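You operate a simulated robot arm through the tools that you are given. There is no shell and no other tool. Be economical: measure what you need, move in short steps, check, and stop when the job is done.

You are at the controls of a simulated robot arm. One attempt, no reset.

## Task
Load roll 72 into the tape feeder and feed one 9 cm strip.
Fine: lay the square cover on the long mat meanwhile; it goes back over the roll before feeding.

Only the result counts: the job must be done as asked and must still hold three seconds after the hand-in. Knocking over, shifting, dropping, spilling or breaking anything else fails it. A push-on lid holds only when it is set on centred and level and pressed home; a screw cap is set on level and turned clockwise until tight.

## Robot
A 6-joint arm with a two-finger parallel gripper, fixed in place. Base frame: the origin is at the foot of the arm, x ahead of it, y to its left, z up; the work surface is at about z = 4. Lengths are in mm, angles in degrees, forces in N, time in s.
With the tool pointing down near the work surface it reaches from about 140 to 580 mm from the base axis. Its first joint turns from -66.0 to 66.0 degrees. Payload 2.1 kg.
Tool frame: the origin (TCP) lies between the finger pads and is the grasp point; the fingertips stand 30 mm ahead of it; z points along the fingers, y is the line along which they close. The gripper opens to 94 mm. The fingers are 28 mm wide and 10 mm thick; the gripper's body (50 by 96 mm) begins 55 mm behind the TCP.
Orientation is told as [roll, pitch, yaw] about the base's x, y, z axes, in that order, counted from this pose: with the fingers straight down and closing along the base's y, the tool's x points along the base's -x, its y along +y and its z along -z.

## Interface
- The arm moves only by the tool servo_tool. Its argument "steps" is a list of rows, each a list of 3 entries, a list of its own where there are three numbers: the shift along the tool's x, y, z in units of 25 mm (1.0 is 25 mm), then the turn, a rotation vector about the tool's x, y, z in units of 5 degrees (1.0 is 5 degrees), then the finger opening in mm, from 0 to 94. In form: [[[tx, ty, tz], [ax, ay, az], hand], ...]. A call has 1 to 10 rows; each row shifts and turns the commanded pose from where the row before left it, along the tool's axes as they then stand. A call with a number of a shift or a turn outside -1 to 1 is refused whole. Rows are played at 5 a second. More than 50 mm and 8.6 degrees between two rows, or a gripper value outside its range, and nothing of the call is played. A pose out of reach is approached as far as the arm can. The call stops where the force on the tool passes 70 N (or 10 N more than at its start, if that is more) or the arm is blocked; 0.2 s more then pass. Each finger travels about 72 mm/s and halts on what it meets, pressing with about 30 N; the grip force reading is that of the motor and also rises with nothing between the fingers. The clock runs only during rows and for 0.2 s after the last one: add rows that do not move to give the fingers time. The reply holds the time, the measured pose of the TCP, the force on the tool along the base axes, the opening and the grip force, in the units named above and with some noise.
- Cameras (640 x 400 px; columns grow to the right, rows downward): "scene" is fixed at [71.4, -388.6, 482.4]; the picture's right is [0.60, -0.80, 0.00], its down [-0.47, -0.35, -0.81] and it looks along [0.65, 0.49, -0.58] (base axes); focal length 300 px, centre (320, 200). "wrist" rides on the gripper at [-37, 0, -58] in the tool frame; the picture's right is [0.00, -1.00, 0.00], its down [0.97, 0.00, -0.24] and it looks along [0.24, 0.00, 0.97] (tool axes); focal length 218 px, centre (320, 200). There is no depth. A picture from a camera that has moved, and an enlarged one, comes with that camera's place and axes in the base frame and with its lens.
- grab_frame(camera): a new picture of that camera. It takes no simulated time.
- inspect(camera, box): a new picture of the part [left, top, right, bottom] of that camera's present view, enlarged. It takes no simulated time.
- sign_off(): hands the job in; it is judged then, once.

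Work in short steps. Places have to be worked out from the pictures, the camera data and where the tool is seen: move nearer, look again, correct. Check each grasp and each placing, and mend what went wrong. You have 120 turns and 84 pictures in all, those below and enlarged ones among them. Open the gripper and draw the arm clear of the work before you hand the job in, unless the task says otherwise; then end with one line.

The tools are called after "Emit:" as a command line: name --argument value ..., lists and objects as JSON in quotes. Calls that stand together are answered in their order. servo_tool: Moves the arm, as the interface text tells. Its arguments: {"type":"object","properties":{"steps":{"type":"array"}},"required":["steps"]} The other tools are called the same way: grab_frame (camera) takes a picture; inspect (camera, box) takes an enlarged picture of a part of a camera's view; sign_off () hands the job in.

At the start:

```text
clock: 0.0
tool_pos: [337.2, 27.5, 300.3]
ee_rot: [0.0, -0.2, 0.0]
force: [-0.4, -0.1, 0.3]
grip_width: 93.9
grip_force: 0.1
```

scene: 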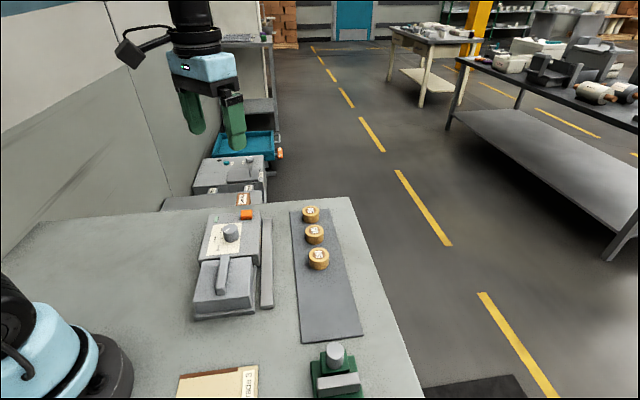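
wrist: 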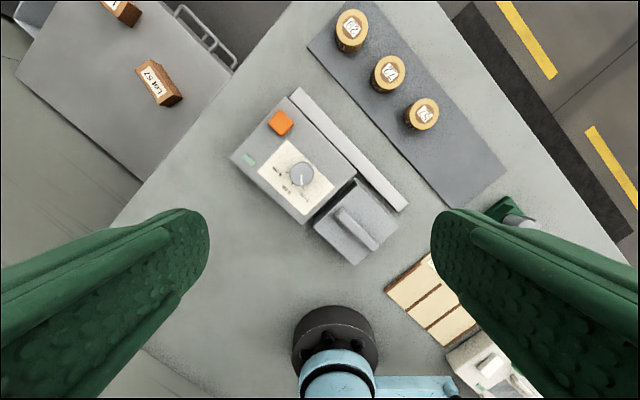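

The pictures show a feeder with a cover, a dial and an orange button, plus three rolls on the long mat. I'll enlarge the details first.

Emit:
inspect --camera "scene" --box '[180, 190, 380, 330]'

Emit:
inspect --camera "wrist" --box '[220, 80, 420, 280]'

Emit:
inspect --camera "wrist" --box '[300, 0, 520, 140]'

Emit:
inspect --camera "scene" --box '[160, 320, 400, 400]'

```text
2.86 times, centred on (280, 260) of scene
camera zoom: at [71.4, -388.6, 482.4], right [0.6, -0.8, 0.0], down [-0.47, -0.35, -0.81], along [0.65, 0.49, -0.58], focal length 858 px, centre (434, 29)
```

zoom: 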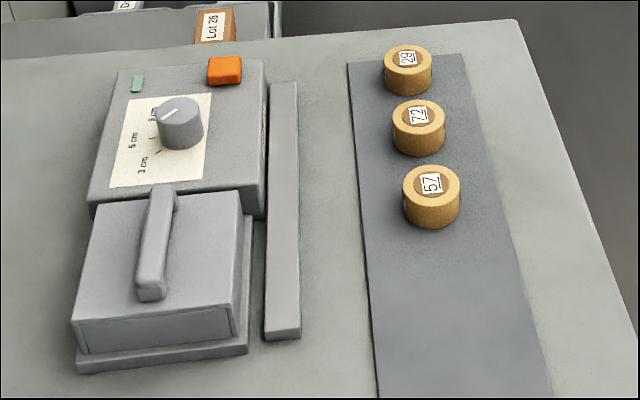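

```text
2.00 times, centred on (320, 180) of wrist
camera zoom: at [375.2, 25.8, 357.8], right [0.0, -1.0, 0.0], down [-0.97, 0.0, 0.24], along [-0.24, 0.0, -0.97], focal length 436 px, centre (320, 240)
```

zoom: 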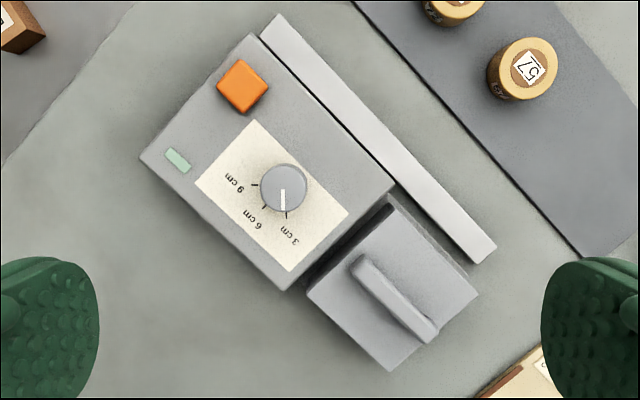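

```text
2.86 times, centred on (410, 70) of wrist
camera zoom: at [375.2, 25.8, 357.8], right [0.0, -1.0, 0.0], down [-0.97, 0.0, 0.24], along [-0.24, 0.0, -0.97], focal length 624 px, centre (63, 571)
```

zoom: 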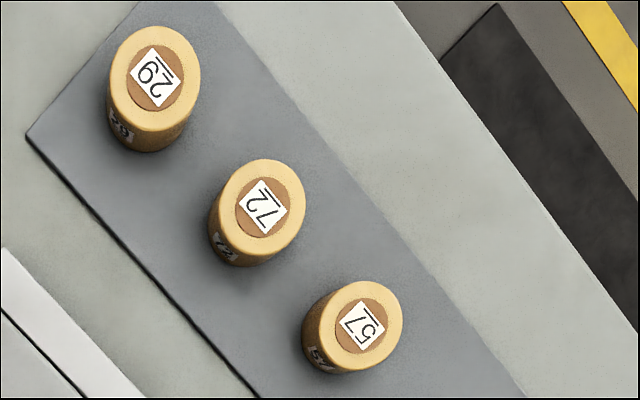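

```text
2.67 times, centred on (280, 360) of scene
camera zoom: at [71.4, -388.6, 482.4], right [0.6, -0.8, 0.0], down [-0.47, -0.35, -0.81], along [0.65, 0.49, -0.58], focal length 800 px, centre (427, -227)
```

zoom: 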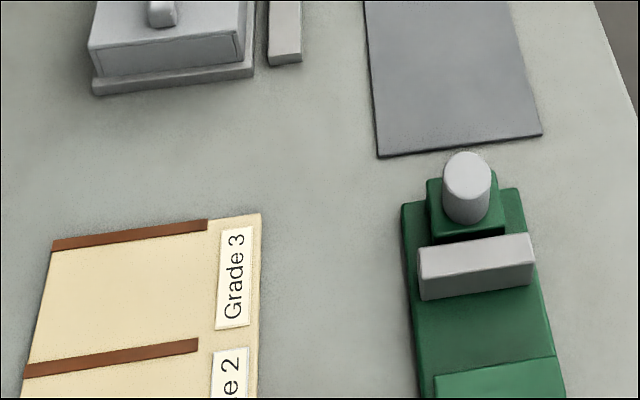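

Roll 72 is the middle one. The dial points at 3 cm, and the cover's handle centre is near (256,-29,58) with its axis about 45° to base x. I'll move above the cover and turn 45° so the fingers close across the handle.

Emit:
servo_tool --steps '[[[0.8, -0.55, 0.6], [0, 0, -1], 94], [[0.8, -0.55, 0.6], [0, 0, 0], 94], [[0.8, -0.55, 0.6], [0, 0, 0], 94], [[0.75, -0.55, 0.6], [0, 0, 0], 94], [[0, 0, 0], [0, 0, -1], 94], [[0, 0, 0], [0, 0, -1], 94], [[0, 0, 0], [0, 0, -1], 94], [[0, 0, 0], [0, 0, -1], 94], [[0, 0, 0], [0, 0, -1], 94], [[0, 0, 0], [0, 0, -1], 94]]'

Emit:
servo_tool --steps '[[[0, 0, 0], [0, 0, -1], 94], [[0, 0, 0], [0, 0, -1], 94], [[0, 0, 0], [0, 0, 0], 94]]'

Emit:
grab_frame --camera "wrist"

Emit:
grab_frame --camera "scene"

```text
clock: 2.2
tool_pos: [262.8, -32.9, 240.0]
ee_rot: [-0.1, 0.0, 35.1]
force: [-0.2, -0.5, -0.2]
grip_width: 94.0
grip_force: 0.0
```

```text
clock: 3.0
tool_pos: [262.7, -33.3, 240.6]
ee_rot: [-0.1, -0.1, 44.9]
force: [-0.2, 0.5, -1.0]
grip_width: 94.1
grip_force: 0.0
```

```text
77 pictures are left
camera wrist: at [289.4, -8.3, 297.9], right [0.71, -0.71, 0.0], down [-0.69, -0.69, 0.24], along [-0.17, -0.17, -0.97], focal length 218 px, centre (320, 200)
```

wrist: 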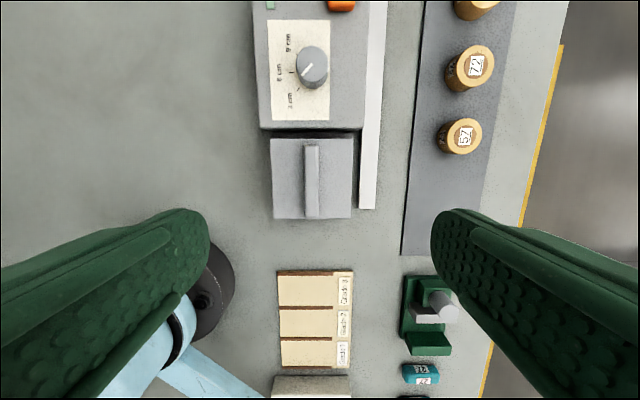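

```text
76 pictures are left
```

scene: 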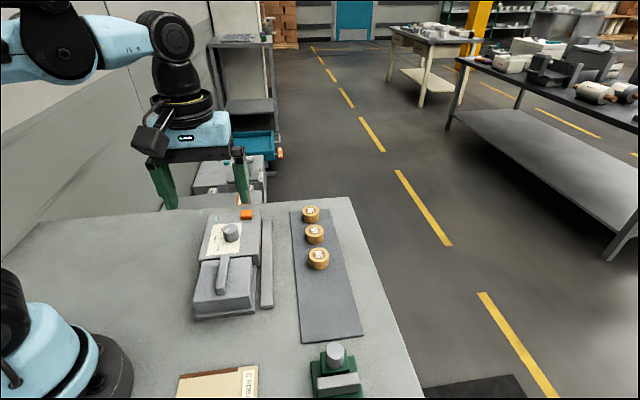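

Yaw is aligned with the feeder. I'll enlarge the cover and handle to refine the lateral offset, and look at the dial.

Emit:
inspect --camera "wrist" --box '[250, 120, 378, 230]'

Emit:
inspect --camera "wrist" --box '[250, 0, 378, 110]'

Emit:
inspect --camera "scene" --box '[180, 240, 280, 330]'

```text
3.64 times, centred on (314, 175) of wrist
camera zoom: at [289.4, -8.3, 297.9], right [0.71, -0.71, 0.0], down [-0.69, -0.69, 0.24], along [-0.17, -0.17, -0.97], focal length 794 px, centre (342, 291)
```

zoom: 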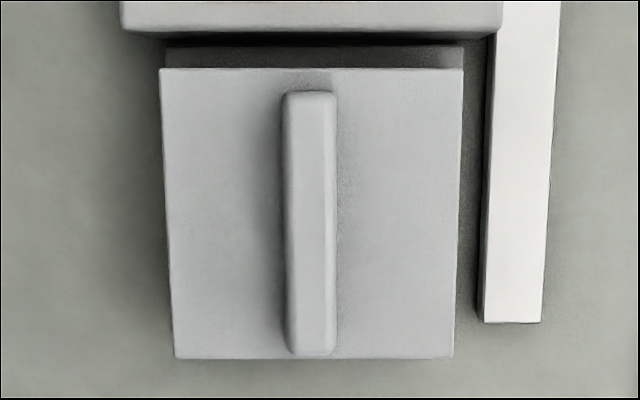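

```text
3.64 times, centred on (314, 55) of wrist
camera zoom: at [289.4, -8.3, 297.9], right [0.71, -0.71, 0.0], down [-0.69, -0.69, 0.24], along [-0.17, -0.17, -0.97], focal length 794 px, centre (342, 727)
```

zoom: 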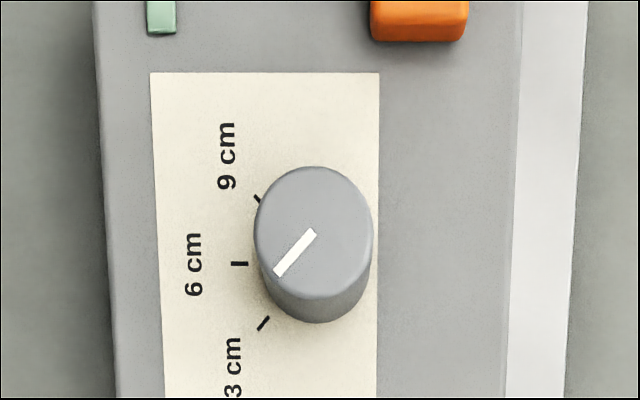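

```text
4.44 times, centred on (230, 285) of scene
camera zoom: at [71.4, -388.6, 482.4], right [0.6, -0.8, 0.0], down [-0.47, -0.35, -0.81], along [0.65, 0.49, -0.58], focal length 1334 px, centre (720, -178)
```

zoom: 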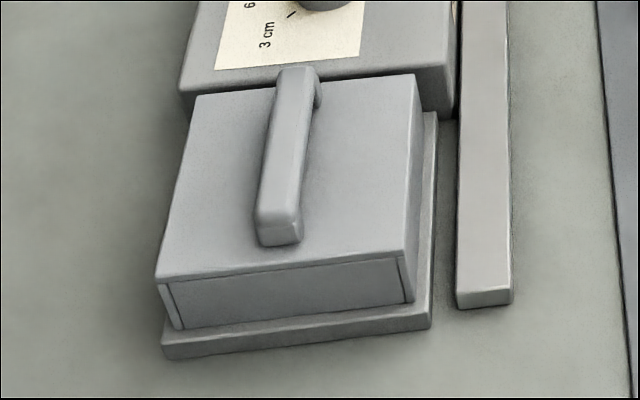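

The handle top centre is at about (255.5,-28), and the dial does point to 3 cm. I'll shift about 9 mm along tool y, narrow the fingers to 45 mm and descend to z≈90.

Emit:
servo_tool --steps '[[[0.05, 0.35, 1], [0, 0, 0], 45], [[0, 0, 1], [0, 0, 0], 45], [[0, 0, 1], [0, 0, 0], 45], [[0, 0, 1], [0, 0, 0], 45], [[0, 0, 1], [0, 0, 0], 45], [[0, 0, 1], [0, 0, 0], 45], [[0, 0, 0], [0, 0, 0], 45]]'

Emit:
grab_frame --camera "wrist"

Emit:
inspect --camera "scene" --box '[150, 190, 310, 320]'

```text
clock: 4.6
tool_pos: [255.1, -26.6, 90.8]
ee_rot: [-0.2, -0.1, 45.0]
force: [0.0, 0.0, 0.3]
grip_width: 45.1
grip_force: 0.1
```

```text
72 pictures are left
camera wrist: at [283.1, -2.5, 148.1], right [0.71, -0.71, 0.0], down [-0.69, -0.69, 0.24], along [-0.17, -0.17, -0.97], focal length 218 px, centre (320, 200)
```

wrist: 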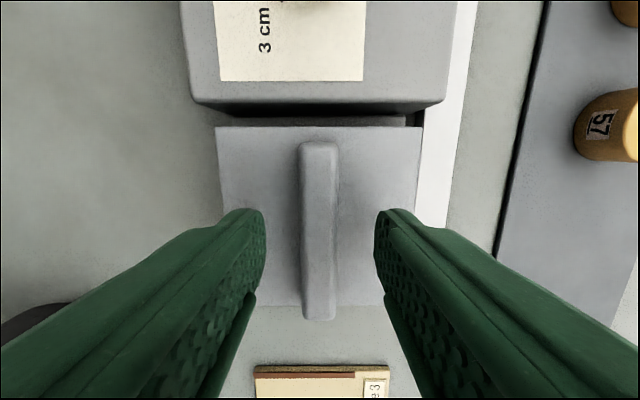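

```text
3.08 times, centred on (230, 255) of scene
camera zoom: at [71.4, -388.6, 482.4], right [0.6, -0.8, 0.0], down [-0.47, -0.35, -0.81], along [0.65, 0.49, -0.58], focal length 924 px, centre (597, 31)
```

zoom: 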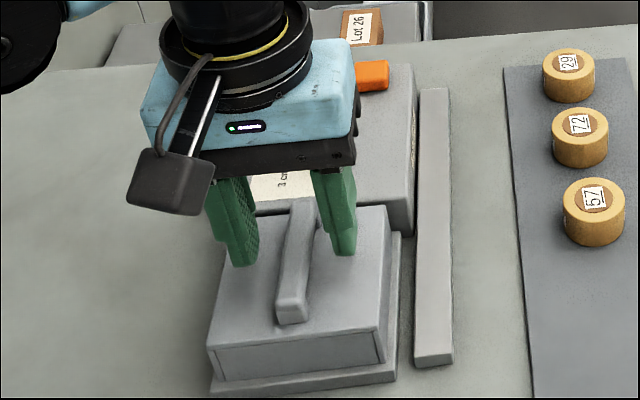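

The handle lies between the fingers. I'll creep down, watching the force for contact with the cover top.

Emit:
servo_tool --steps '[[[0, 0, 0.16], [0, 0, 0], 45], [[0, 0, 0.16], [0, 0, 0], 45], [[0, 0, 0.12], [0, 0, 0], 45], [[0, 0, 0], [0, 0, 0], 45]]'

Emit:
inspect --camera "scene" --box '[190, 220, 290, 320]'

```text
clock: 5.6
tool_pos: [256.6, -27.5, 80.9]
ee_rot: [0.0, 0.0, 45.1]
force: [0.4, -0.7, -1.0]
grip_width: 44.7
grip_force: 0.1
```

```text
4.00 times, centred on (240, 270) of scene
camera zoom: at [71.4, -388.6, 482.4], right [0.6, -0.8, 0.0], down [-0.47, -0.35, -0.81], along [0.65, 0.49, -0.58], focal length 1201 px, centre (640, -80)
```

zoom: 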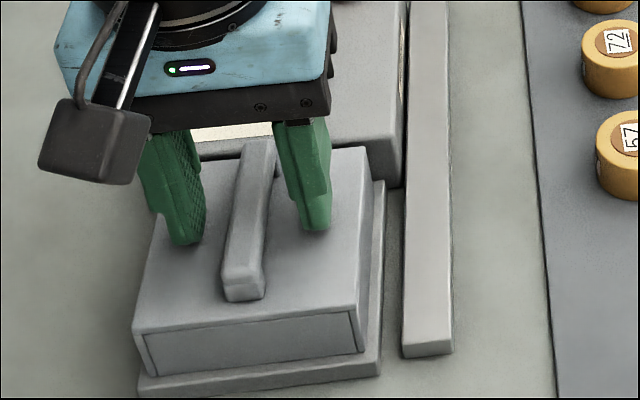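

No contact yet, so I'll creep 4 mm further.

Emit:
servo_tool --steps '[[[0, 0, 0.08], [0, 0, 0], 45], [[0, 0, 0.08], [0, 0, 0], 45], [[0, 0, 0], [0, 0, 0], 45]]'

```text
clock: 6.4
tool_pos: [256.2, -27.7, 77.4]
ee_rot: [0.0, 0.0, 44.9]
force: [-7.9, 1.8, 57.3]
grip_width: 45.0
grip_force: 0.4
```

Contact with the cover top at TCP z≈77.5. I'll back off 2 mm and close on the handle.

Emit:
servo_tool --steps '[[[0, 0, -0.1], [0, 0, 0], 45], [[0, 0, 0], [0, 0, 0], 30], [[0, 0, 0], [0, 0, 0], 15], [[0, 0, 0], [0, 0, 0], 5], [[0, 0, 0], [0, 0, 0], 5], [[0, 0, 0], [0, 0, 0], 5]]'

```text
clock: 7.8
tool_pos: [256.2, -27.2, 77.1]
ee_rot: [-0.1, 0.0, 44.9]
force: [-0.2, 0.4, 0.2]
grip_width: 14.9
grip_force: 30.7
```

Gripped on the 15 mm handle. I'll lift slowly.

Emit:
servo_tool --steps '[[[0, 0, -0.2], [0, 0, 0], 5], [[0, 0, -0.4], [0, 0, 0], 5], [[0, 0, -0.6], [0, 0, 0], 5], [[0, 0, -0.8], [0, 0, 0], 5], [[0, 0, -0.8], [0, 0, 0], 5], [[0, 0, 0], [0, 0, 0], 5]]'

Emit:
grab_frame --camera "scene"

Emit:
grab_frame --camera "wrist"

```text
clock: 9.2
tool_pos: [255.6, -27.5, 148.2]
ee_rot: [-0.1, -0.1, 45.0]
force: [0.1, -0.5, -0.1]
grip_width: 14.8
grip_force: 29.8
```

```text
69 pictures are left
```

scene: 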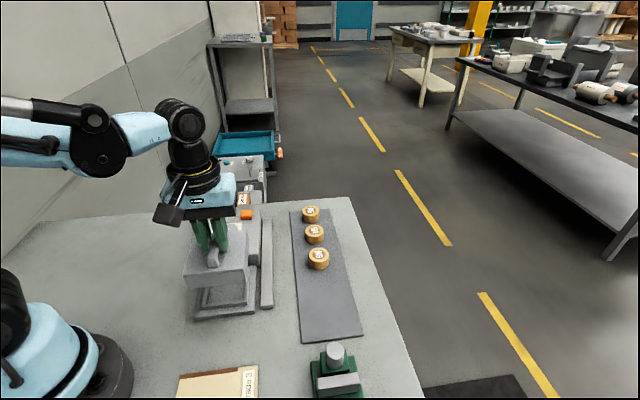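

```text
68 pictures are left
camera wrist: at [282.7, -3.2, 204.8], right [0.71, -0.71, 0.0], down [-0.69, -0.69, 0.24], along [-0.17, -0.17, -0.97], focal length 218 px, centre (320, 200)
```

wrist: 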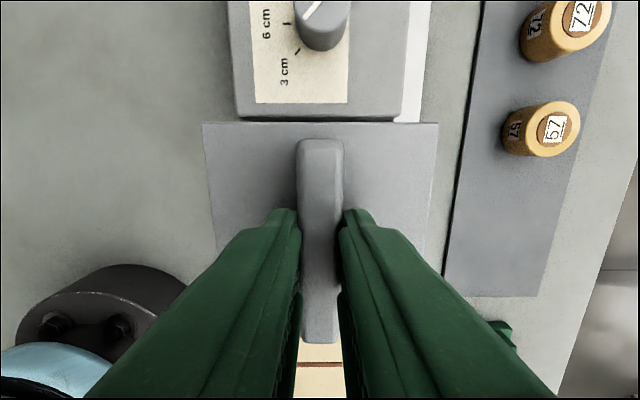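

The cover is up and clear. The mat spans F≈331–434 across (F along [0.707,-0.707]) and starts at E≈42, so I'll carry the cover to the mat's empty end, about (345,-196).

Emit:
servo_tool --steps '[[[0.28, -0.91, 0], [0, 0, 0], 5], [[0.28, -0.91, 0], [0, 0, 0], 5], [[0.28, -0.91, 0], [0, 0, 0], 5], [[0.28, -0.91, 0], [0, 0, 0], 5], [[0.28, -0.91, 0], [0, 0, 0], 5], [[0.28, -0.91, 0], [0, 0, 0], 5], [[0.28, -0.91, 0], [0, 0, 0], 5], [[0.28, -0.92, 0], [0, 0, 0], 5], [[0, 0, 0], [0, 0, 0], 5], [[0, 0, 0], [0, 0, 0], 5]]'

Emit:
grab_frame --camera "wrist"

Emit:
grab_frame --camera "scene"

```text
clock: 11.4
tool_pos: [345.5, -196.5, 148.9]
ee_rot: [-0.1, -0.2, 45.1]
force: [0.1, 0.1, -1.2]
grip_width: 14.7
grip_force: 30.6
```

```text
67 pictures are left
camera wrist: at [372.3, -172.1, 204.9], right [0.71, -0.71, 0.0], down [-0.69, -0.69, 0.24], along [-0.17, -0.17, -0.97], focal length 218 px, centre (320, 200)
```

wrist: 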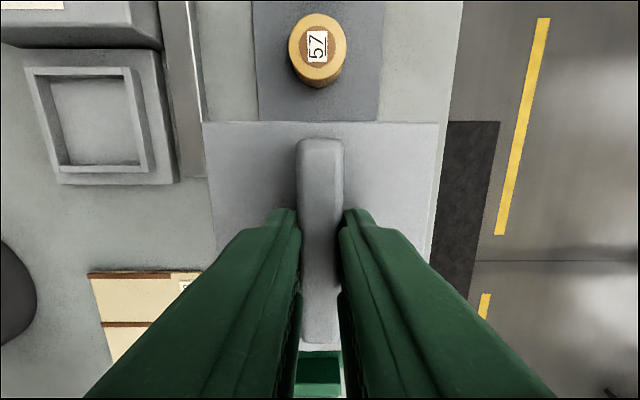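

```text
66 pictures are left
```

scene: 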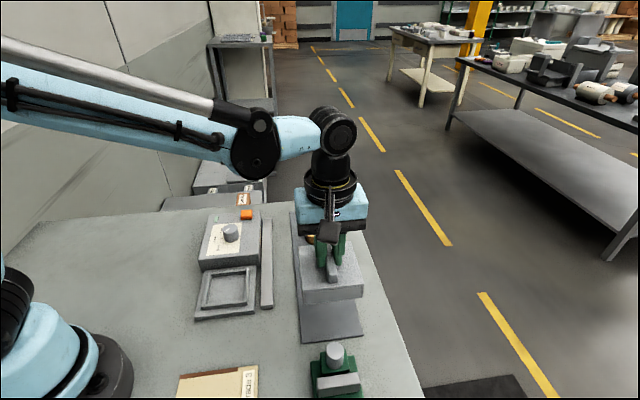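

The cover is over the mat and about 2 mm right of its centreline. I'll correct that and lower it.

Emit:
servo_tool --steps '[[[0, 0.07, 0.8], [0, 0, 0], 5], [[0, 0, 0.8], [0, 0, 0], 5], [[0, 0, 0.6], [0, 0, 0], 5], [[0, 0, 0.4], [0, 0, 0], 5], [[0, 0, 0], [0, 0, 0], 5]]'

Emit:
inspect --camera "scene" --box '[270, 200, 400, 360]'

```text
clock: 12.6
tool_pos: [344.2, -194.7, 82.6]
ee_rot: [-0.1, -0.1, 45.0]
force: [0.5, 0.5, -1.4]
grip_width: 14.9
grip_force: 30.3
```

```text
2.50 times, centred on (335, 280) of scene
camera zoom: at [71.4, -388.6, 482.4], right [0.6, -0.8, 0.0], down [-0.47, -0.35, -0.81], along [0.65, 0.49, -0.58], focal length 750 px, centre (282, 0)
```

zoom: 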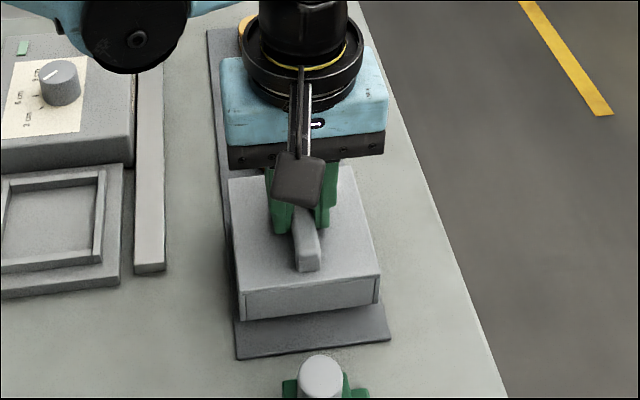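

It's close to the mat. I'll creep down in 2 mm steps.

Emit:
servo_tool --steps '[[[0, 0, 0.1], [0, 0, 0], 5], [[0, 0, 0.1], [0, 0, 0], 5], [[0, 0, 0.1], [0, 0, 0], 5], [[0, 0, 0], [0, 0, 0], 5]]'

```text
clock: 13.6
tool_pos: [344.1, -195.7, 76.4]
ee_rot: [-0.1, 0.0, 45.1]
force: [0.5, 0.3, -0.9]
grip_width: 15.2
grip_force: 30.0
```

Emit:
servo_tool --steps '[[[0, 0, 0.1], [0, 0, 0], 5], [[0, 0, 0.08], [0, 0, 0], 5], [[0, 0, 0], [0, 0, 0], 5]]'

Emit:
inspect --camera "scene" --box '[270, 240, 400, 360]'

```text
clock: 14.4
tool_pos: [344.0, -195.6, 71.4]
ee_rot: [-0.1, -0.1, 45.0]
force: [0.6, 0.8, -0.1]
grip_width: 15.1
grip_force: 30.4
```

```text
3.33 times, centred on (335, 300) of scene
camera zoom: at [71.4, -388.6, 482.4], right [0.6, -0.8, 0.0], down [-0.47, -0.35, -0.81], along [0.65, 0.49, -0.58], focal length 1001 px, centre (270, -133)
```

zoom: 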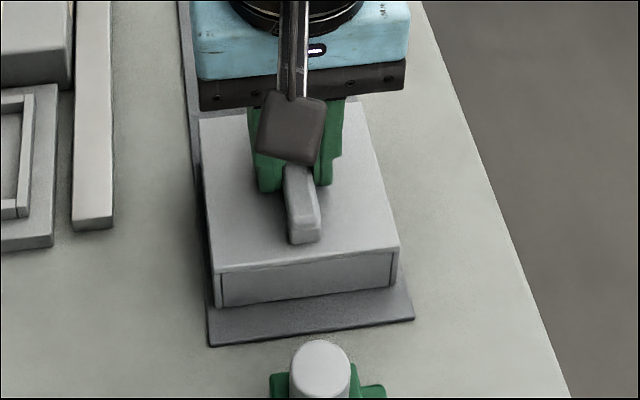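

Still no contact, but very near. I'll continue in small steps.

Emit:
servo_tool --steps '[[[0, 0, 0.06], [0, 0, 0], 5], [[0, 0, 0.06], [0, 0, 0], 5], [[0, 0, 0], [0, 0, 0], 5]]'

```text
clock: 15.2
tool_pos: [343.4, -196.1, 68.4]
ee_rot: [0.0, 0.0, 45.0]
force: [-1.0, -1.0, 30.8]
grip_width: 14.9
grip_force: 29.9
```

The cover rests on the mat (30 N at z≈68.4). I'll release, rise and check.

Emit:
servo_tool --steps '[[[0, 0, -0.04], [0, 0, 0], 5], [[0, 0, 0], [0, 0, 0], 20], [[0, 0, 0], [0, 0, 0], 40], [[0, 0, 0], [0, 0, 0], 40], [[0, 0, -0.4], [0, 0, 0], 40], [[0, 0, -1], [0, 0, 0], 40], [[0, 0, -1], [0, 0, 0], 40], [[0, 0, -1], [0, 0, 0], 60], [[0, 0, -1], [0, 0, 0], 94], [[0, 0, 0], [0, 0, 0], 94]]'

Emit:
grab_frame --camera "wrist"

Emit:
inspect --camera "scene" --box '[190, 200, 390, 350]'

```text
clock: 17.4
tool_pos: [343.8, -194.9, 180.7]
ee_rot: [0.0, -0.2, 45.0]
force: [0.3, 0.8, 0.5]
grip_width: 94.0
grip_force: 0.1
```

```text
63 pictures are left
camera wrist: at [370.3, -170.4, 237.7], right [0.71, -0.71, 0.0], down [-0.69, -0.69, 0.24], along [-0.17, -0.17, -0.97], focal length 218 px, centre (320, 200)
```

wrist: 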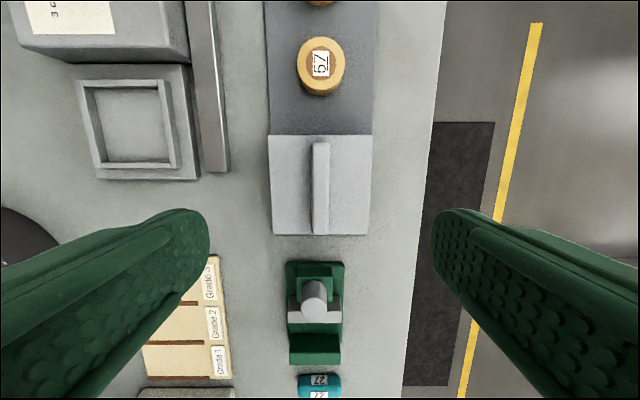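

```text
2.67 times, centred on (290, 275) of scene
camera zoom: at [71.4, -388.6, 482.4], right [0.6, -0.8, 0.0], down [-0.47, -0.35, -0.81], along [0.65, 0.49, -0.58], focal length 800 px, centre (400, 0)
```

zoom: 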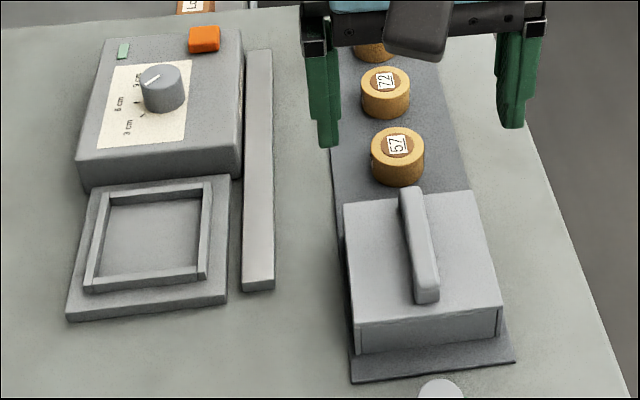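

The cover sits on the mat, clear of roll 57. I'll move above roll 72, about 178 mm further along the mat.

Emit:
servo_tool --steps '[[[-1, 0, 0], [0, 0, 0], 94], [[-1, 0, 0], [0, 0, 0], 94], [[-1, 0, 0], [0, 0, 0], 94], [[-1, 0, 0], [0, 0, 0], 94], [[-1, 0, 0], [0, 0, 0], 94], [[-1, 0, 0], [0, 0, 0], 94], [[-1, 0, 0], [0, 0, 0], 94], [[-0.1, 0, 0.8], [0, 0, 0], 94], [[0, 0, 0.8], [0, 0, 0], 94], [[0, 0, 0], [0, 0, 0], 94]]'

Emit:
grab_frame --camera "wrist"

Emit:
inspect --camera "scene" --box '[250, 180, 370, 280]'

```text
clock: 19.6
tool_pos: [468.3, -70.6, 139.1]
ee_rot: [-0.1, -0.2, 45.0]
force: [-0.1, -0.5, -0.5]
grip_width: 93.8
grip_force: 0.1
```

```text
61 pictures are left
camera wrist: at [496.2, -44.8, 196.3], right [0.71, -0.71, 0.0], down [-0.69, -0.69, 0.24], along [-0.17, -0.17, -0.97], focal length 218 px, centre (320, 200)
```

wrist: 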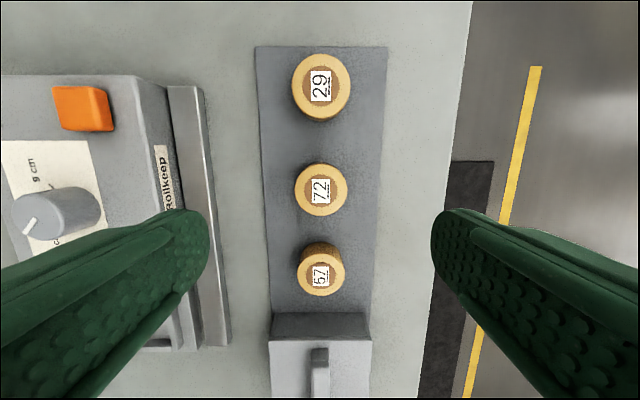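

```text
4.00 times, centred on (310, 230) of scene
camera zoom: at [71.4, -388.6, 482.4], right [0.6, -0.8, 0.0], down [-0.47, -0.35, -0.81], along [0.65, 0.49, -0.58], focal length 1201 px, centre (360, 80)
```

zoom: 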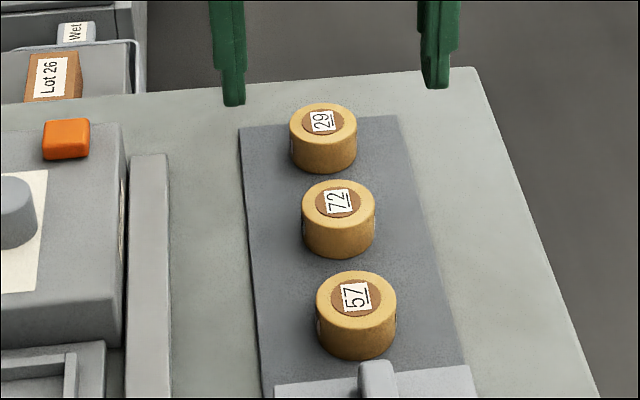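

Roll 72's centre is about 3.6 mm further along than the tool. I'll correct, narrow the fingers to 65 mm and descend to z≈60.

Emit:
servo_tool --steps '[[[-0.14, -0.03, 0.6], [0, 0, 0], 75], [[0, 0, 0.9], [0, 0, 0], 65], [[0, 0, 0.9], [0, 0, 0], 65], [[0, 0, 0.8], [0, 0, 0], 65], [[0, 0, 0], [0, 0, 0], 65]]'

Emit:
grab_frame --camera "wrist"

Emit:
inspect --camera "scene" --box '[250, 180, 370, 280]'

```text
clock: 20.8
tool_pos: [471.1, -69.5, 59.3]
ee_rot: [0.0, 0.0, 45.1]
force: [0.0, -0.8, -0.2]
grip_width: 64.9
grip_force: 0.0
```

```text
59 pictures are left
camera wrist: at [499.5, -43.4, 116.9], right [0.71, -0.71, 0.0], down [-0.69, -0.69, 0.24], along [-0.17, -0.17, -0.97], focal length 218 px, centre (320, 200)
```

wrist: 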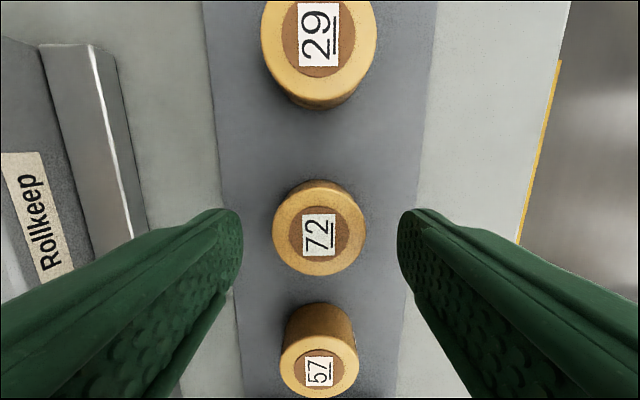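

```text
4.00 times, centred on (310, 230) of scene
camera zoom: at [71.4, -388.6, 482.4], right [0.6, -0.8, 0.0], down [-0.47, -0.35, -0.81], along [0.65, 0.49, -0.58], focal length 1201 px, centre (360, 80)
```

zoom: 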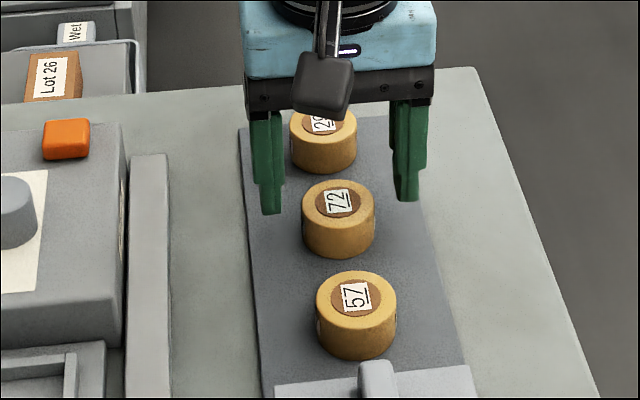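

Fingers straddle roll 72. I'll nudge 2 mm along, go down to z≈47 so the tips grip the roll's upper half, and close.

Emit:
servo_tool --steps '[[[-0.09, 0, 0.25], [0, 0, 0], 65], [[0, 0, 0.25], [0, 0, 0], 65], [[0, 0, 0], [0, 0, 0], 52], [[0, 0, 0], [0, 0, 0], 44], [[0, 0, 0], [0, 0, 0], 34], [[0, 0, 0], [0, 0, 0], 30], [[0, 0, 0], [0, 0, 0], 30]]'

Emit:
inspect --camera "wrist" --box '[220, 130, 420, 300]'

Emit:
inspect --camera "scene" --box '[270, 190, 350, 270]'

```text
clock: 22.4
tool_pos: [476.1, -64.5, 48.1]
ee_rot: [0.0, -0.1, 45.0]
force: [-0.7, 0.3, 0.3]
grip_width: 40.5
grip_force: 29.7
```

```text
2.35 times, centred on (320, 215) of wrist
camera zoom: at [501.2, -41.2, 104.9], right [0.71, -0.71, 0.0], down [-0.69, -0.69, 0.24], along [-0.17, -0.17, -0.97], focal length 514 px, centre (320, 165)
```

zoom: 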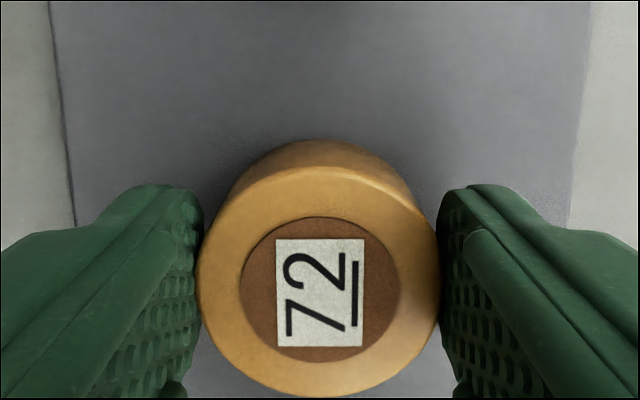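

```text
5.00 times, centred on (310, 230) of scene
camera zoom: at [71.4, -388.6, 482.4], right [0.6, -0.8, 0.0], down [-0.47, -0.35, -0.81], along [0.65, 0.49, -0.58], focal length 1501 px, centre (370, 50)
```

zoom: 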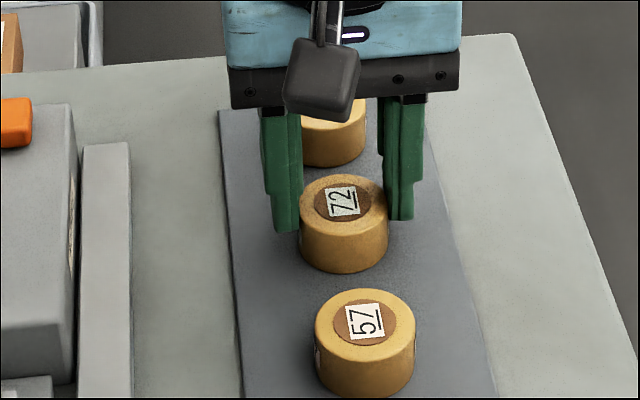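

Roll 72 is held (40.5 mm), about 1.7 mm behind tool centre. I'll lift it clear.

Emit:
servo_tool --steps '[[[0, 0, -0.3], [0, 0, 0], 30], [[0, 0, -0.6], [0, 0, 0], 30], [[0, 0, -0.9], [0, 0, 0], 30], [[0, 0, -0.9], [0, 0, 0], 30], [[0, 0, -0.9], [0, 0, 0], 30], [[0, 0, 0], [0, 0, 0], 30]]'

Emit:
servo_tool --steps '[[[0.62, 0.914, 0], [0, 0, 0], 30], [[0.62, 0.914, 0], [0, 0, 0], 30], [[0.62, 0.914, 0], [0, 0, 0], 30], [[0.62, 0.914, 0], [0, 0, 0], 30], [[0.62, 0.914, 0], [0, 0, 0], 30], [[0.62, 0.914, 0], [0, 0, 0], 30], [[0.62, 0.914, 0], [0, 0, 0], 30], [[0.62, 0.914, 0], [0, 0, 0], 30], [[0, 0, 0], [0, 0, 0], 30]]'

Emit:
grab_frame --camera "wrist"

Emit:
inspect --camera "scene" --box '[160, 190, 320, 330]'

```text
clock: 23.8
tool_pos: [473.7, -66.0, 137.6]
ee_rot: [-0.2, 0.0, 44.9]
force: [0.1, 0.1, -0.4]
grip_width: 40.4
grip_force: 30.1
```

```text
clock: 25.8
tool_pos: [256.1, -25.3, 136.7]
ee_rot: [-0.2, -0.1, 45.0]
force: [0.6, -0.2, -1.0]
grip_width: 40.2
grip_force: 30.0
```

```text
55 pictures are left
camera wrist: at [283.3, 0.3, 193.7], right [0.71, -0.71, 0.0], down [-0.69, -0.69, 0.24], along [-0.17, -0.17, -0.97], focal length 218 px, centre (320, 200)
```

wrist: 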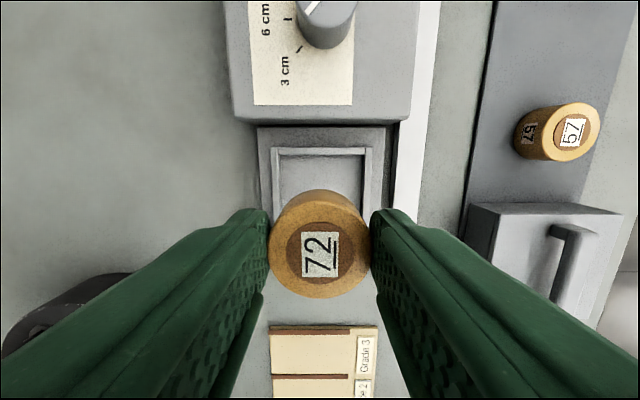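

```text
2.86 times, centred on (240, 260) of scene
camera zoom: at [71.4, -388.6, 482.4], right [0.6, -0.8, 0.0], down [-0.47, -0.35, -0.81], along [0.65, 0.49, -0.58], focal length 858 px, centre (549, 29)
```

zoom: 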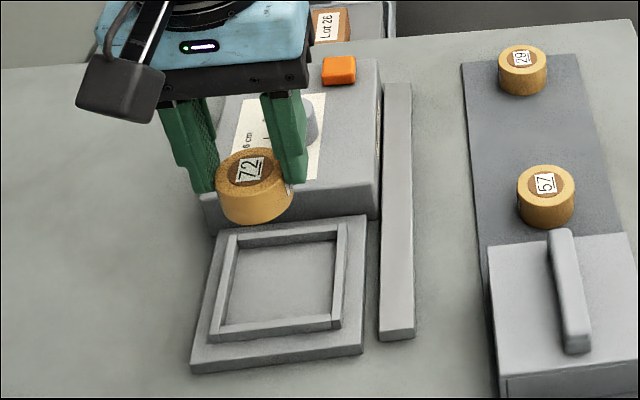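

The rim centre is about 2 mm right of the roll. I'll shift and lower to just above the well.

Emit:
servo_tool --steps '[[[0.02, -0.075, 0.8], [0, 0, 0], 30], [[0, 0, 0.8], [0, 0, 0], 30], [[0, 0, 0.8], [0, 0, 0], 30], [[0, 0, 0.3], [0, 0, 0], 30], [[0, 0, 0], [0, 0, 0], 30]]'

Emit:
grab_frame --camera "wrist"

Emit:
inspect --camera "scene" --box '[170, 240, 290, 330]'

```text
clock: 27.0
tool_pos: [257.4, -25.9, 68.5]
ee_rot: [-0.2, -0.2, 45.0]
force: [0.5, 0.5, 0.4]
grip_width: 40.5
grip_force: 29.7
```

```text
53 pictures are left
camera wrist: at [284.8, -1.3, 126.4], right [0.71, -0.71, 0.0], down [-0.69, -0.69, 0.24], along [-0.17, -0.17, -0.97], focal length 218 px, centre (320, 200)
```

wrist: 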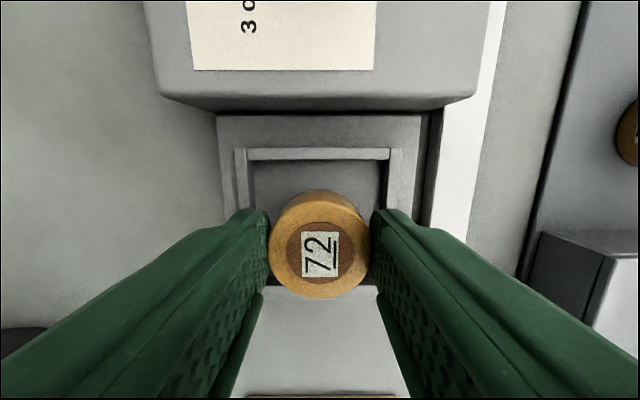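

```text
4.44 times, centred on (230, 285) of scene
camera zoom: at [71.4, -388.6, 482.4], right [0.6, -0.8, 0.0], down [-0.47, -0.35, -0.81], along [0.65, 0.49, -0.58], focal length 1334 px, centre (720, -178)
```

zoom: 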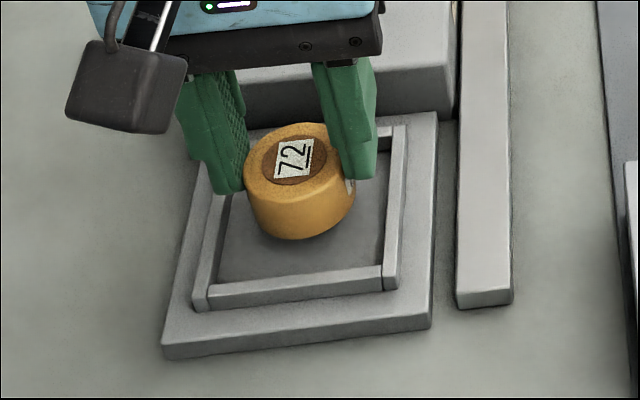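

It looks centred over the well. I'll creep down until contact.

Emit:
servo_tool --steps '[[[0, 0, 0.12], [0, 0, 0], 30], [[0, 0, 0.12], [0, 0, 0], 30], [[0, 0, 0.08], [0, 0, 0], 30], [[0, 0, 0], [0, 0, 0], 30]]'

Emit:
inspect --camera "scene" --box '[170, 240, 290, 330]'

```text
clock: 28.0
tool_pos: [256.5, -25.7, 61.6]
ee_rot: [-0.1, -0.1, 45.0]
force: [-0.1, 0.4, -0.4]
grip_width: 40.3
grip_force: 30.0
```

```text
4.44 times, centred on (230, 285) of scene
camera zoom: at [71.4, -388.6, 482.4], right [0.6, -0.8, 0.0], down [-0.47, -0.35, -0.81], along [0.65, 0.49, -0.58], focal length 1334 px, centre (720, -178)
```

zoom: 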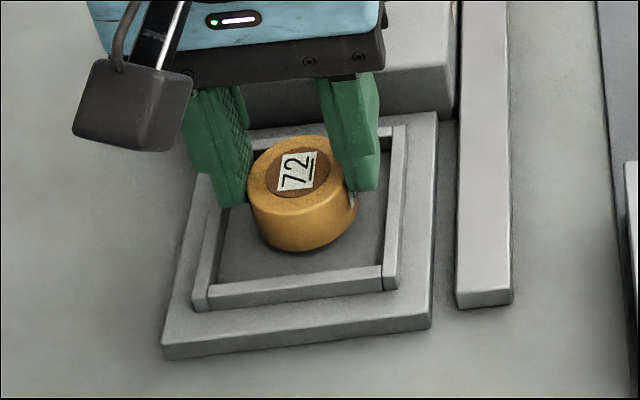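

Nearly there. I'll continue down in small steps.

Emit:
servo_tool --steps '[[[0, 0, 0.08], [0, 0, 0], 30], [[0, 0, 0.08], [0, 0, 0], 30], [[0, 0, 0.06], [0, 0, 0], 30], [[0, 0, 0], [0, 0, 0], 30]]'

```text
clock: 29.0
tool_pos: [257.4, -27.3, 55.9]
ee_rot: [-0.1, -0.1, 45.1]
force: [-0.4, 0.6, 6.3]
grip_width: 40.2
grip_force: 30.0
```

First contact (6 N) at z≈56, as expected for plate level. I'll do one more millimetre to confirm, then release and rise.

Emit:
servo_tool --steps '[[[0, 0, 0.04], [0, 0, 0], 30], [[0, 0, 0], [0, 0, 0], 30]]'

```text
clock: 29.6
tool_pos: [257.9, -27.2, 54.4]
ee_rot: [0.0, -0.1, 45.0]
force: [-1.5, 1.5, 23.4]
grip_width: 40.4
grip_force: 30.1
```

Emit:
servo_tool --steps '[[[0, 0, -0.03], [0, 0, 0], 36], [[0, 0, 0], [0, 0, 0], 46], [[0, 0, 0], [0, 0, 0], 52], [[0, 0, 0], [0, 0, 0], 52], [[0, 0, -0.5], [0, 0, 0], 54], [[0, 0, -1], [0, 0, 0], 54], [[0, 0, -1], [0, 0, 0], 60], [[0, 0, -1], [0, 0, 0], 60], [[0, 0, -1], [0, 0, 0], 60], [[0, 0, 0], [0, 0, 0], 60]]'

Emit:
grab_frame --camera "wrist"

Emit:
inspect --camera "scene" --box '[170, 240, 290, 330]'

```text
clock: 31.8
tool_pos: [257.3, -26.8, 168.3]
ee_rot: [-0.2, -0.1, 45.0]
force: [0.3, -0.5, -0.2]
grip_width: 59.9
grip_force: 0.1
```

```text
50 pictures are left
camera wrist: at [284.0, -1.7, 225.3], right [0.71, -0.71, 0.0], down [-0.69, -0.69, 0.24], along [-0.17, -0.17, -0.97], focal length 218 px, centre (320, 200)
```

wrist: 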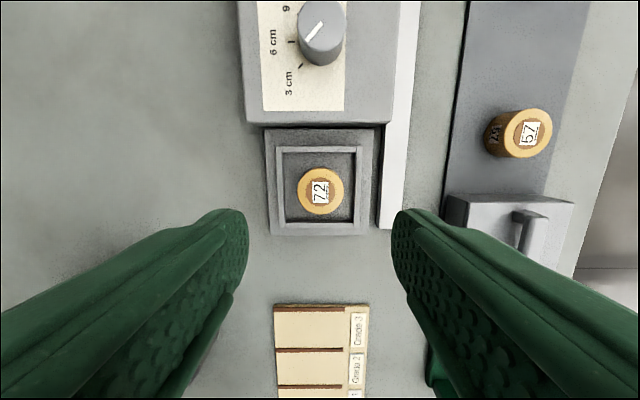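

```text
4.44 times, centred on (230, 285) of scene
camera zoom: at [71.4, -388.6, 482.4], right [0.6, -0.8, 0.0], down [-0.47, -0.35, -0.81], along [0.65, 0.49, -0.58], focal length 1334 px, centre (720, -178)
```

zoom: 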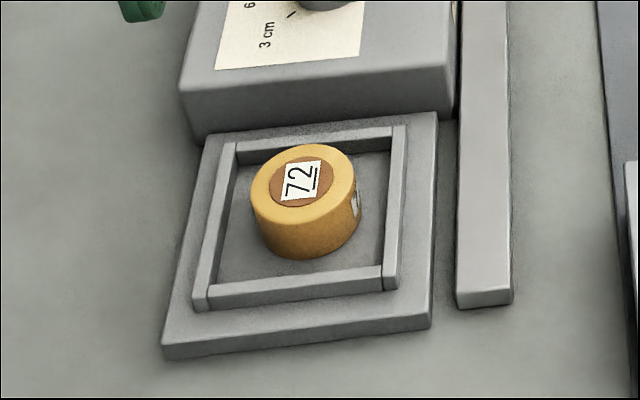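

Roll 72 sits upright in the well. Now I'll fetch the cover: by my step count I go tool x +2.35, y −7.21 back to the release position, with the fingers at 40 mm.

Emit:
servo_tool --steps '[[[0.29, -0.9, 0], [0, 0, 0], 40], [[0.29, -0.9, 0], [0, 0, 0], 40], [[0.29, -0.9, 0], [0, 0, 0], 40], [[0.29, -0.9, 0], [0, 0, 0], 40], [[0.29, -0.9, 0], [0, 0, 0], 40], [[0.3, -0.9, 0], [0, 0, 0], 40], [[0.3, -0.9, 0], [0, 0, 0], 40], [[0.3, -0.907, 0.6], [0, 0, 0], 40], [[0, 0, 0.6], [0, 0, 0], 40], [[0, 0, 0], [0, 0, 0], 40]]'

Emit:
grab_frame --camera "wrist"

```text
clock: 34.0
tool_pos: [343.3, -196.0, 138.5]
ee_rot: [-0.2, -0.1, 45.0]
force: [-0.5, -0.3, -0.1]
grip_width: 40.0
grip_force: 0.1
```

```text
48 pictures are left
camera wrist: at [370.2, -170.6, 195.3], right [0.71, -0.71, 0.0], down [-0.69, -0.69, 0.24], along [-0.17, -0.17, -0.97], focal length 218 px, centre (320, 200)
```

wrist: 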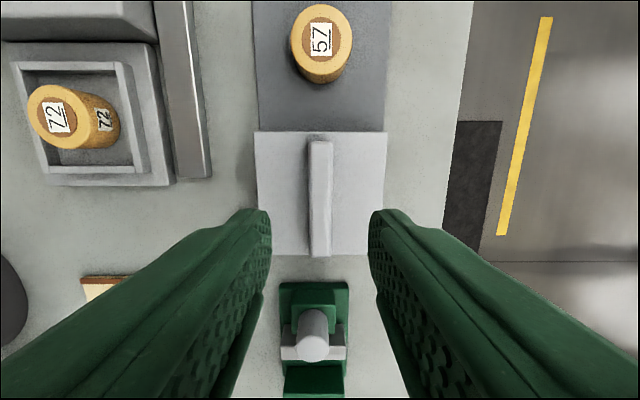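

Aligned over the handle. I'll descend to z≈71 and check the force.

Emit:
servo_tool --steps '[[[0, 0, 0.9], [0, 0, 0], 40], [[0, 0, 0.9], [0, 0, 0], 40], [[0, 0, 0.6], [0, 0, 0], 40], [[0, 0, 0.3], [0, 0, 0], 40], [[0, 0, 0], [0, 0, 0], 40]]'

```text
clock: 35.2
tool_pos: [343.8, -195.6, 70.8]
ee_rot: [-0.1, -0.1, 44.9]
force: [0.6, 0.1, -0.6]
grip_width: 39.9
grip_force: 0.0
```

No contact. I'll close on the handle here and lift.

Emit:
servo_tool --steps '[[[0, 0, 0.04], [0, 0, 0], 30], [[0, 0, 0], [0, 0, 0], 15], [[0, 0, 0], [0, 0, 0], 5], [[0, 0, 0], [0, 0, 0], 5], [[0, 0, 0], [0, 0, 0], 5], [[0, 0, -0.3], [0, 0, 0], 5], [[0, 0, -0.7], [0, 0, 0], 5], [[0, 0, -1], [0, 0, 0], 5], [[0, 0, -1], [0, 0, 0], 5], [[0, 0, 0], [0, 0, 0], 5]]'

Emit:
grab_frame --camera "scene"

```text
clock: 37.4
tool_pos: [344.3, -194.2, 145.6]
ee_rot: [-0.1, -0.1, 45.0]
force: [-0.1, -0.4, -0.7]
grip_width: 14.7
grip_force: 29.8
```

```text
47 pictures are left
```

scene: 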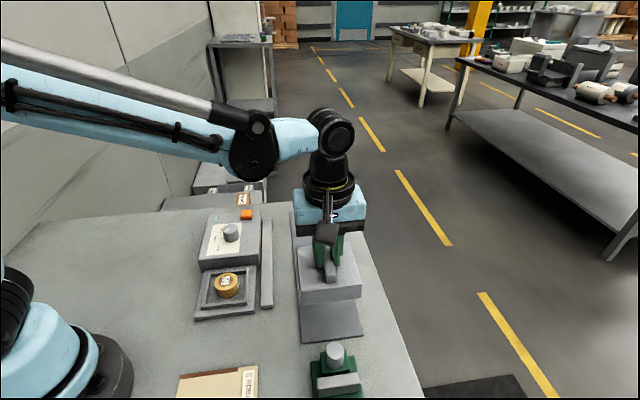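

The cover is up. I'll reverse the carry exactly, to the original seat position.

Emit:
servo_tool --steps '[[[-0.28, 0.9025, 0], [0, 0, 0], 5], [[-0.28, 0.9025, 0], [0, 0, 0], 5], [[-0.28, 0.9025, 0], [0, 0, 0], 5], [[-0.28, 0.9025, 0], [0, 0, 0], 5], [[-0.28, 0.9025, 0], [0, 0, 0], 5], [[-0.28, 0.9025, 0], [0, 0, 0], 5], [[-0.28, 0.9025, 0], [0, 0, 0], 5], [[-0.28, 0.9025, 0], [0, 0, 0], 5], [[0, 0, 0.6], [0, 0, 0], 5], [[0, 0, 0], [0, 0, 0], 5]]'

Emit:
grab_frame --camera "wrist"

Emit:
inspect --camera "scene" --box '[160, 210, 300, 330]'

```text
clock: 39.6
tool_pos: [254.1, -28.2, 129.4]
ee_rot: [0.0, -0.1, 45.1]
force: [0.6, 0.0, -0.6]
grip_width: 14.9
grip_force: 29.6
```

```text
46 pictures are left
camera wrist: at [282.3, -2.5, 186.3], right [0.71, -0.71, 0.0], down [-0.69, -0.69, 0.24], along [-0.17, -0.17, -0.97], focal length 218 px, centre (320, 200)
```

wrist: 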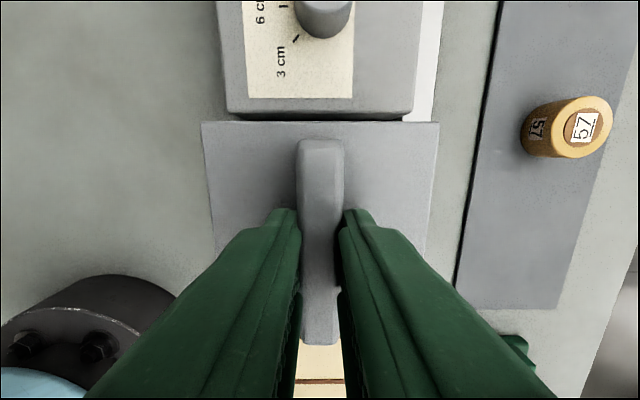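

```text
3.33 times, centred on (230, 270) of scene
camera zoom: at [71.4, -388.6, 482.4], right [0.6, -0.8, 0.0], down [-0.47, -0.35, -0.81], along [0.65, 0.49, -0.58], focal length 1001 px, centre (620, -33)
```

zoom: 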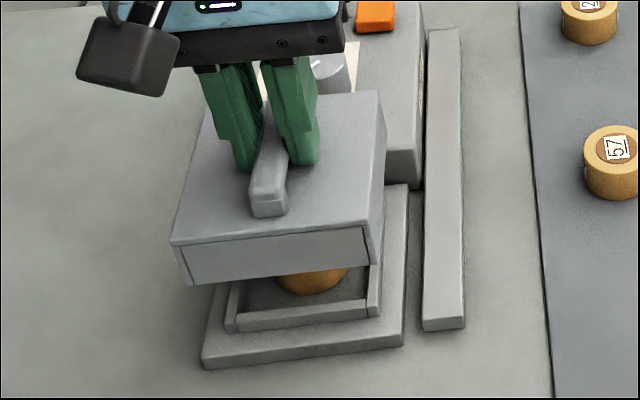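

It's back above the seat with the cover level. I'll lower it to just above the rim.

Emit:
servo_tool --steps '[[[0, 0, 0.6], [0, 0, 0], 5], [[0, 0, 0.5], [0, 0, 0], 5], [[0, 0, 0.3], [0, 0, 0], 5], [[0, 0, 0.15], [0, 0, 0], 5], [[0, 0, 0], [0, 0, 0], 5]]'

Emit:
inspect --camera "scene" --box '[180, 240, 280, 330]'

```text
clock: 40.8
tool_pos: [256.0, -28.6, 91.3]
ee_rot: [0.0, -0.1, 45.0]
force: [-1.1, -0.7, -0.5]
grip_width: 15.0
grip_force: 29.8
```

```text
4.44 times, centred on (230, 285) of scene
camera zoom: at [71.4, -388.6, 482.4], right [0.6, -0.8, 0.0], down [-0.47, -0.35, -0.81], along [0.65, 0.49, -0.58], focal length 1334 px, centre (720, -178)
```

zoom: 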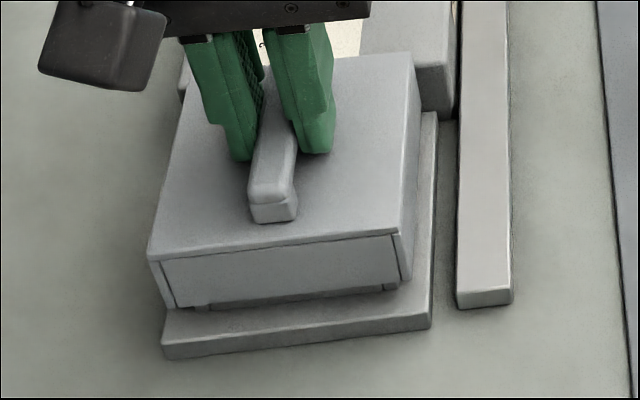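

It's aligned above the rim, with no contact force. I'll creep down onto the seat.

Emit:
servo_tool --steps '[[[0, 0, 0.1], [0, 0, 0], 5], [[0, 0, 0.1], [0, 0, 0], 5], [[0, 0, 0.1], [0, 0, 0], 5], [[0, 0, 0.1], [0, 0, 0], 5], [[0, 0, 0], [0, 0, 0], 5]]'

Emit:
servo_tool --steps '[[[0, 0, 0.06], [0, 0, 0], 5], [[0, 0, 0], [0, 0, 0], 5]]'

Emit:
inspect --camera "scene" --box '[180, 240, 280, 330]'

```text
clock: 42.0
tool_pos: [255.8, -28.8, 81.8]
ee_rot: [-0.1, -0.2, 45.0]
force: [0.3, 0.3, 0.3]
grip_width: 15.0
grip_force: 29.5
```

```text
clock: 42.6
tool_pos: [254.9, -27.7, 79.1]
ee_rot: [-0.1, -0.1, 45.0]
force: [0.4, -0.9, 0.3]
grip_width: 14.8
grip_force: 30.2
```

```text
4.44 times, centred on (230, 285) of scene
camera zoom: at [71.4, -388.6, 482.4], right [0.6, -0.8, 0.0], down [-0.47, -0.35, -0.81], along [0.65, 0.49, -0.58], focal length 1334 px, centre (720, -178)
```

zoom: 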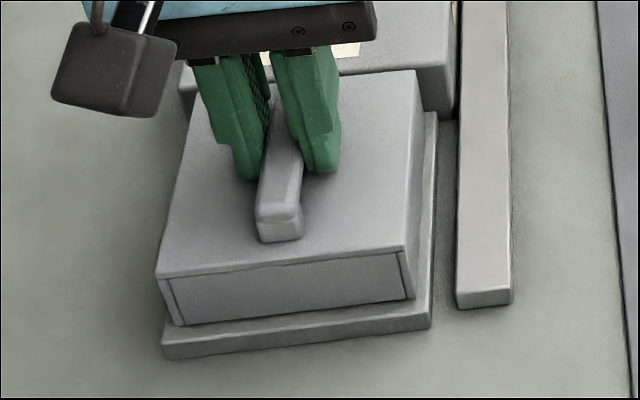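

Within a millimetre of seated. I'll press down until there is contact.

Emit:
servo_tool --steps '[[[0, 0, 0.05], [0, 0, 0], 5], [[0, 0, 0.05], [0, 0, 0], 5], [[0, 0, 0], [0, 0, 0], 5]]'

```text
clock: 43.4
tool_pos: [255.1, -26.8, 78.3]
ee_rot: [-0.1, 0.0, 45.0]
force: [-3.4, -1.7, 28.6]
grip_width: 14.9
grip_force: 30.2
```

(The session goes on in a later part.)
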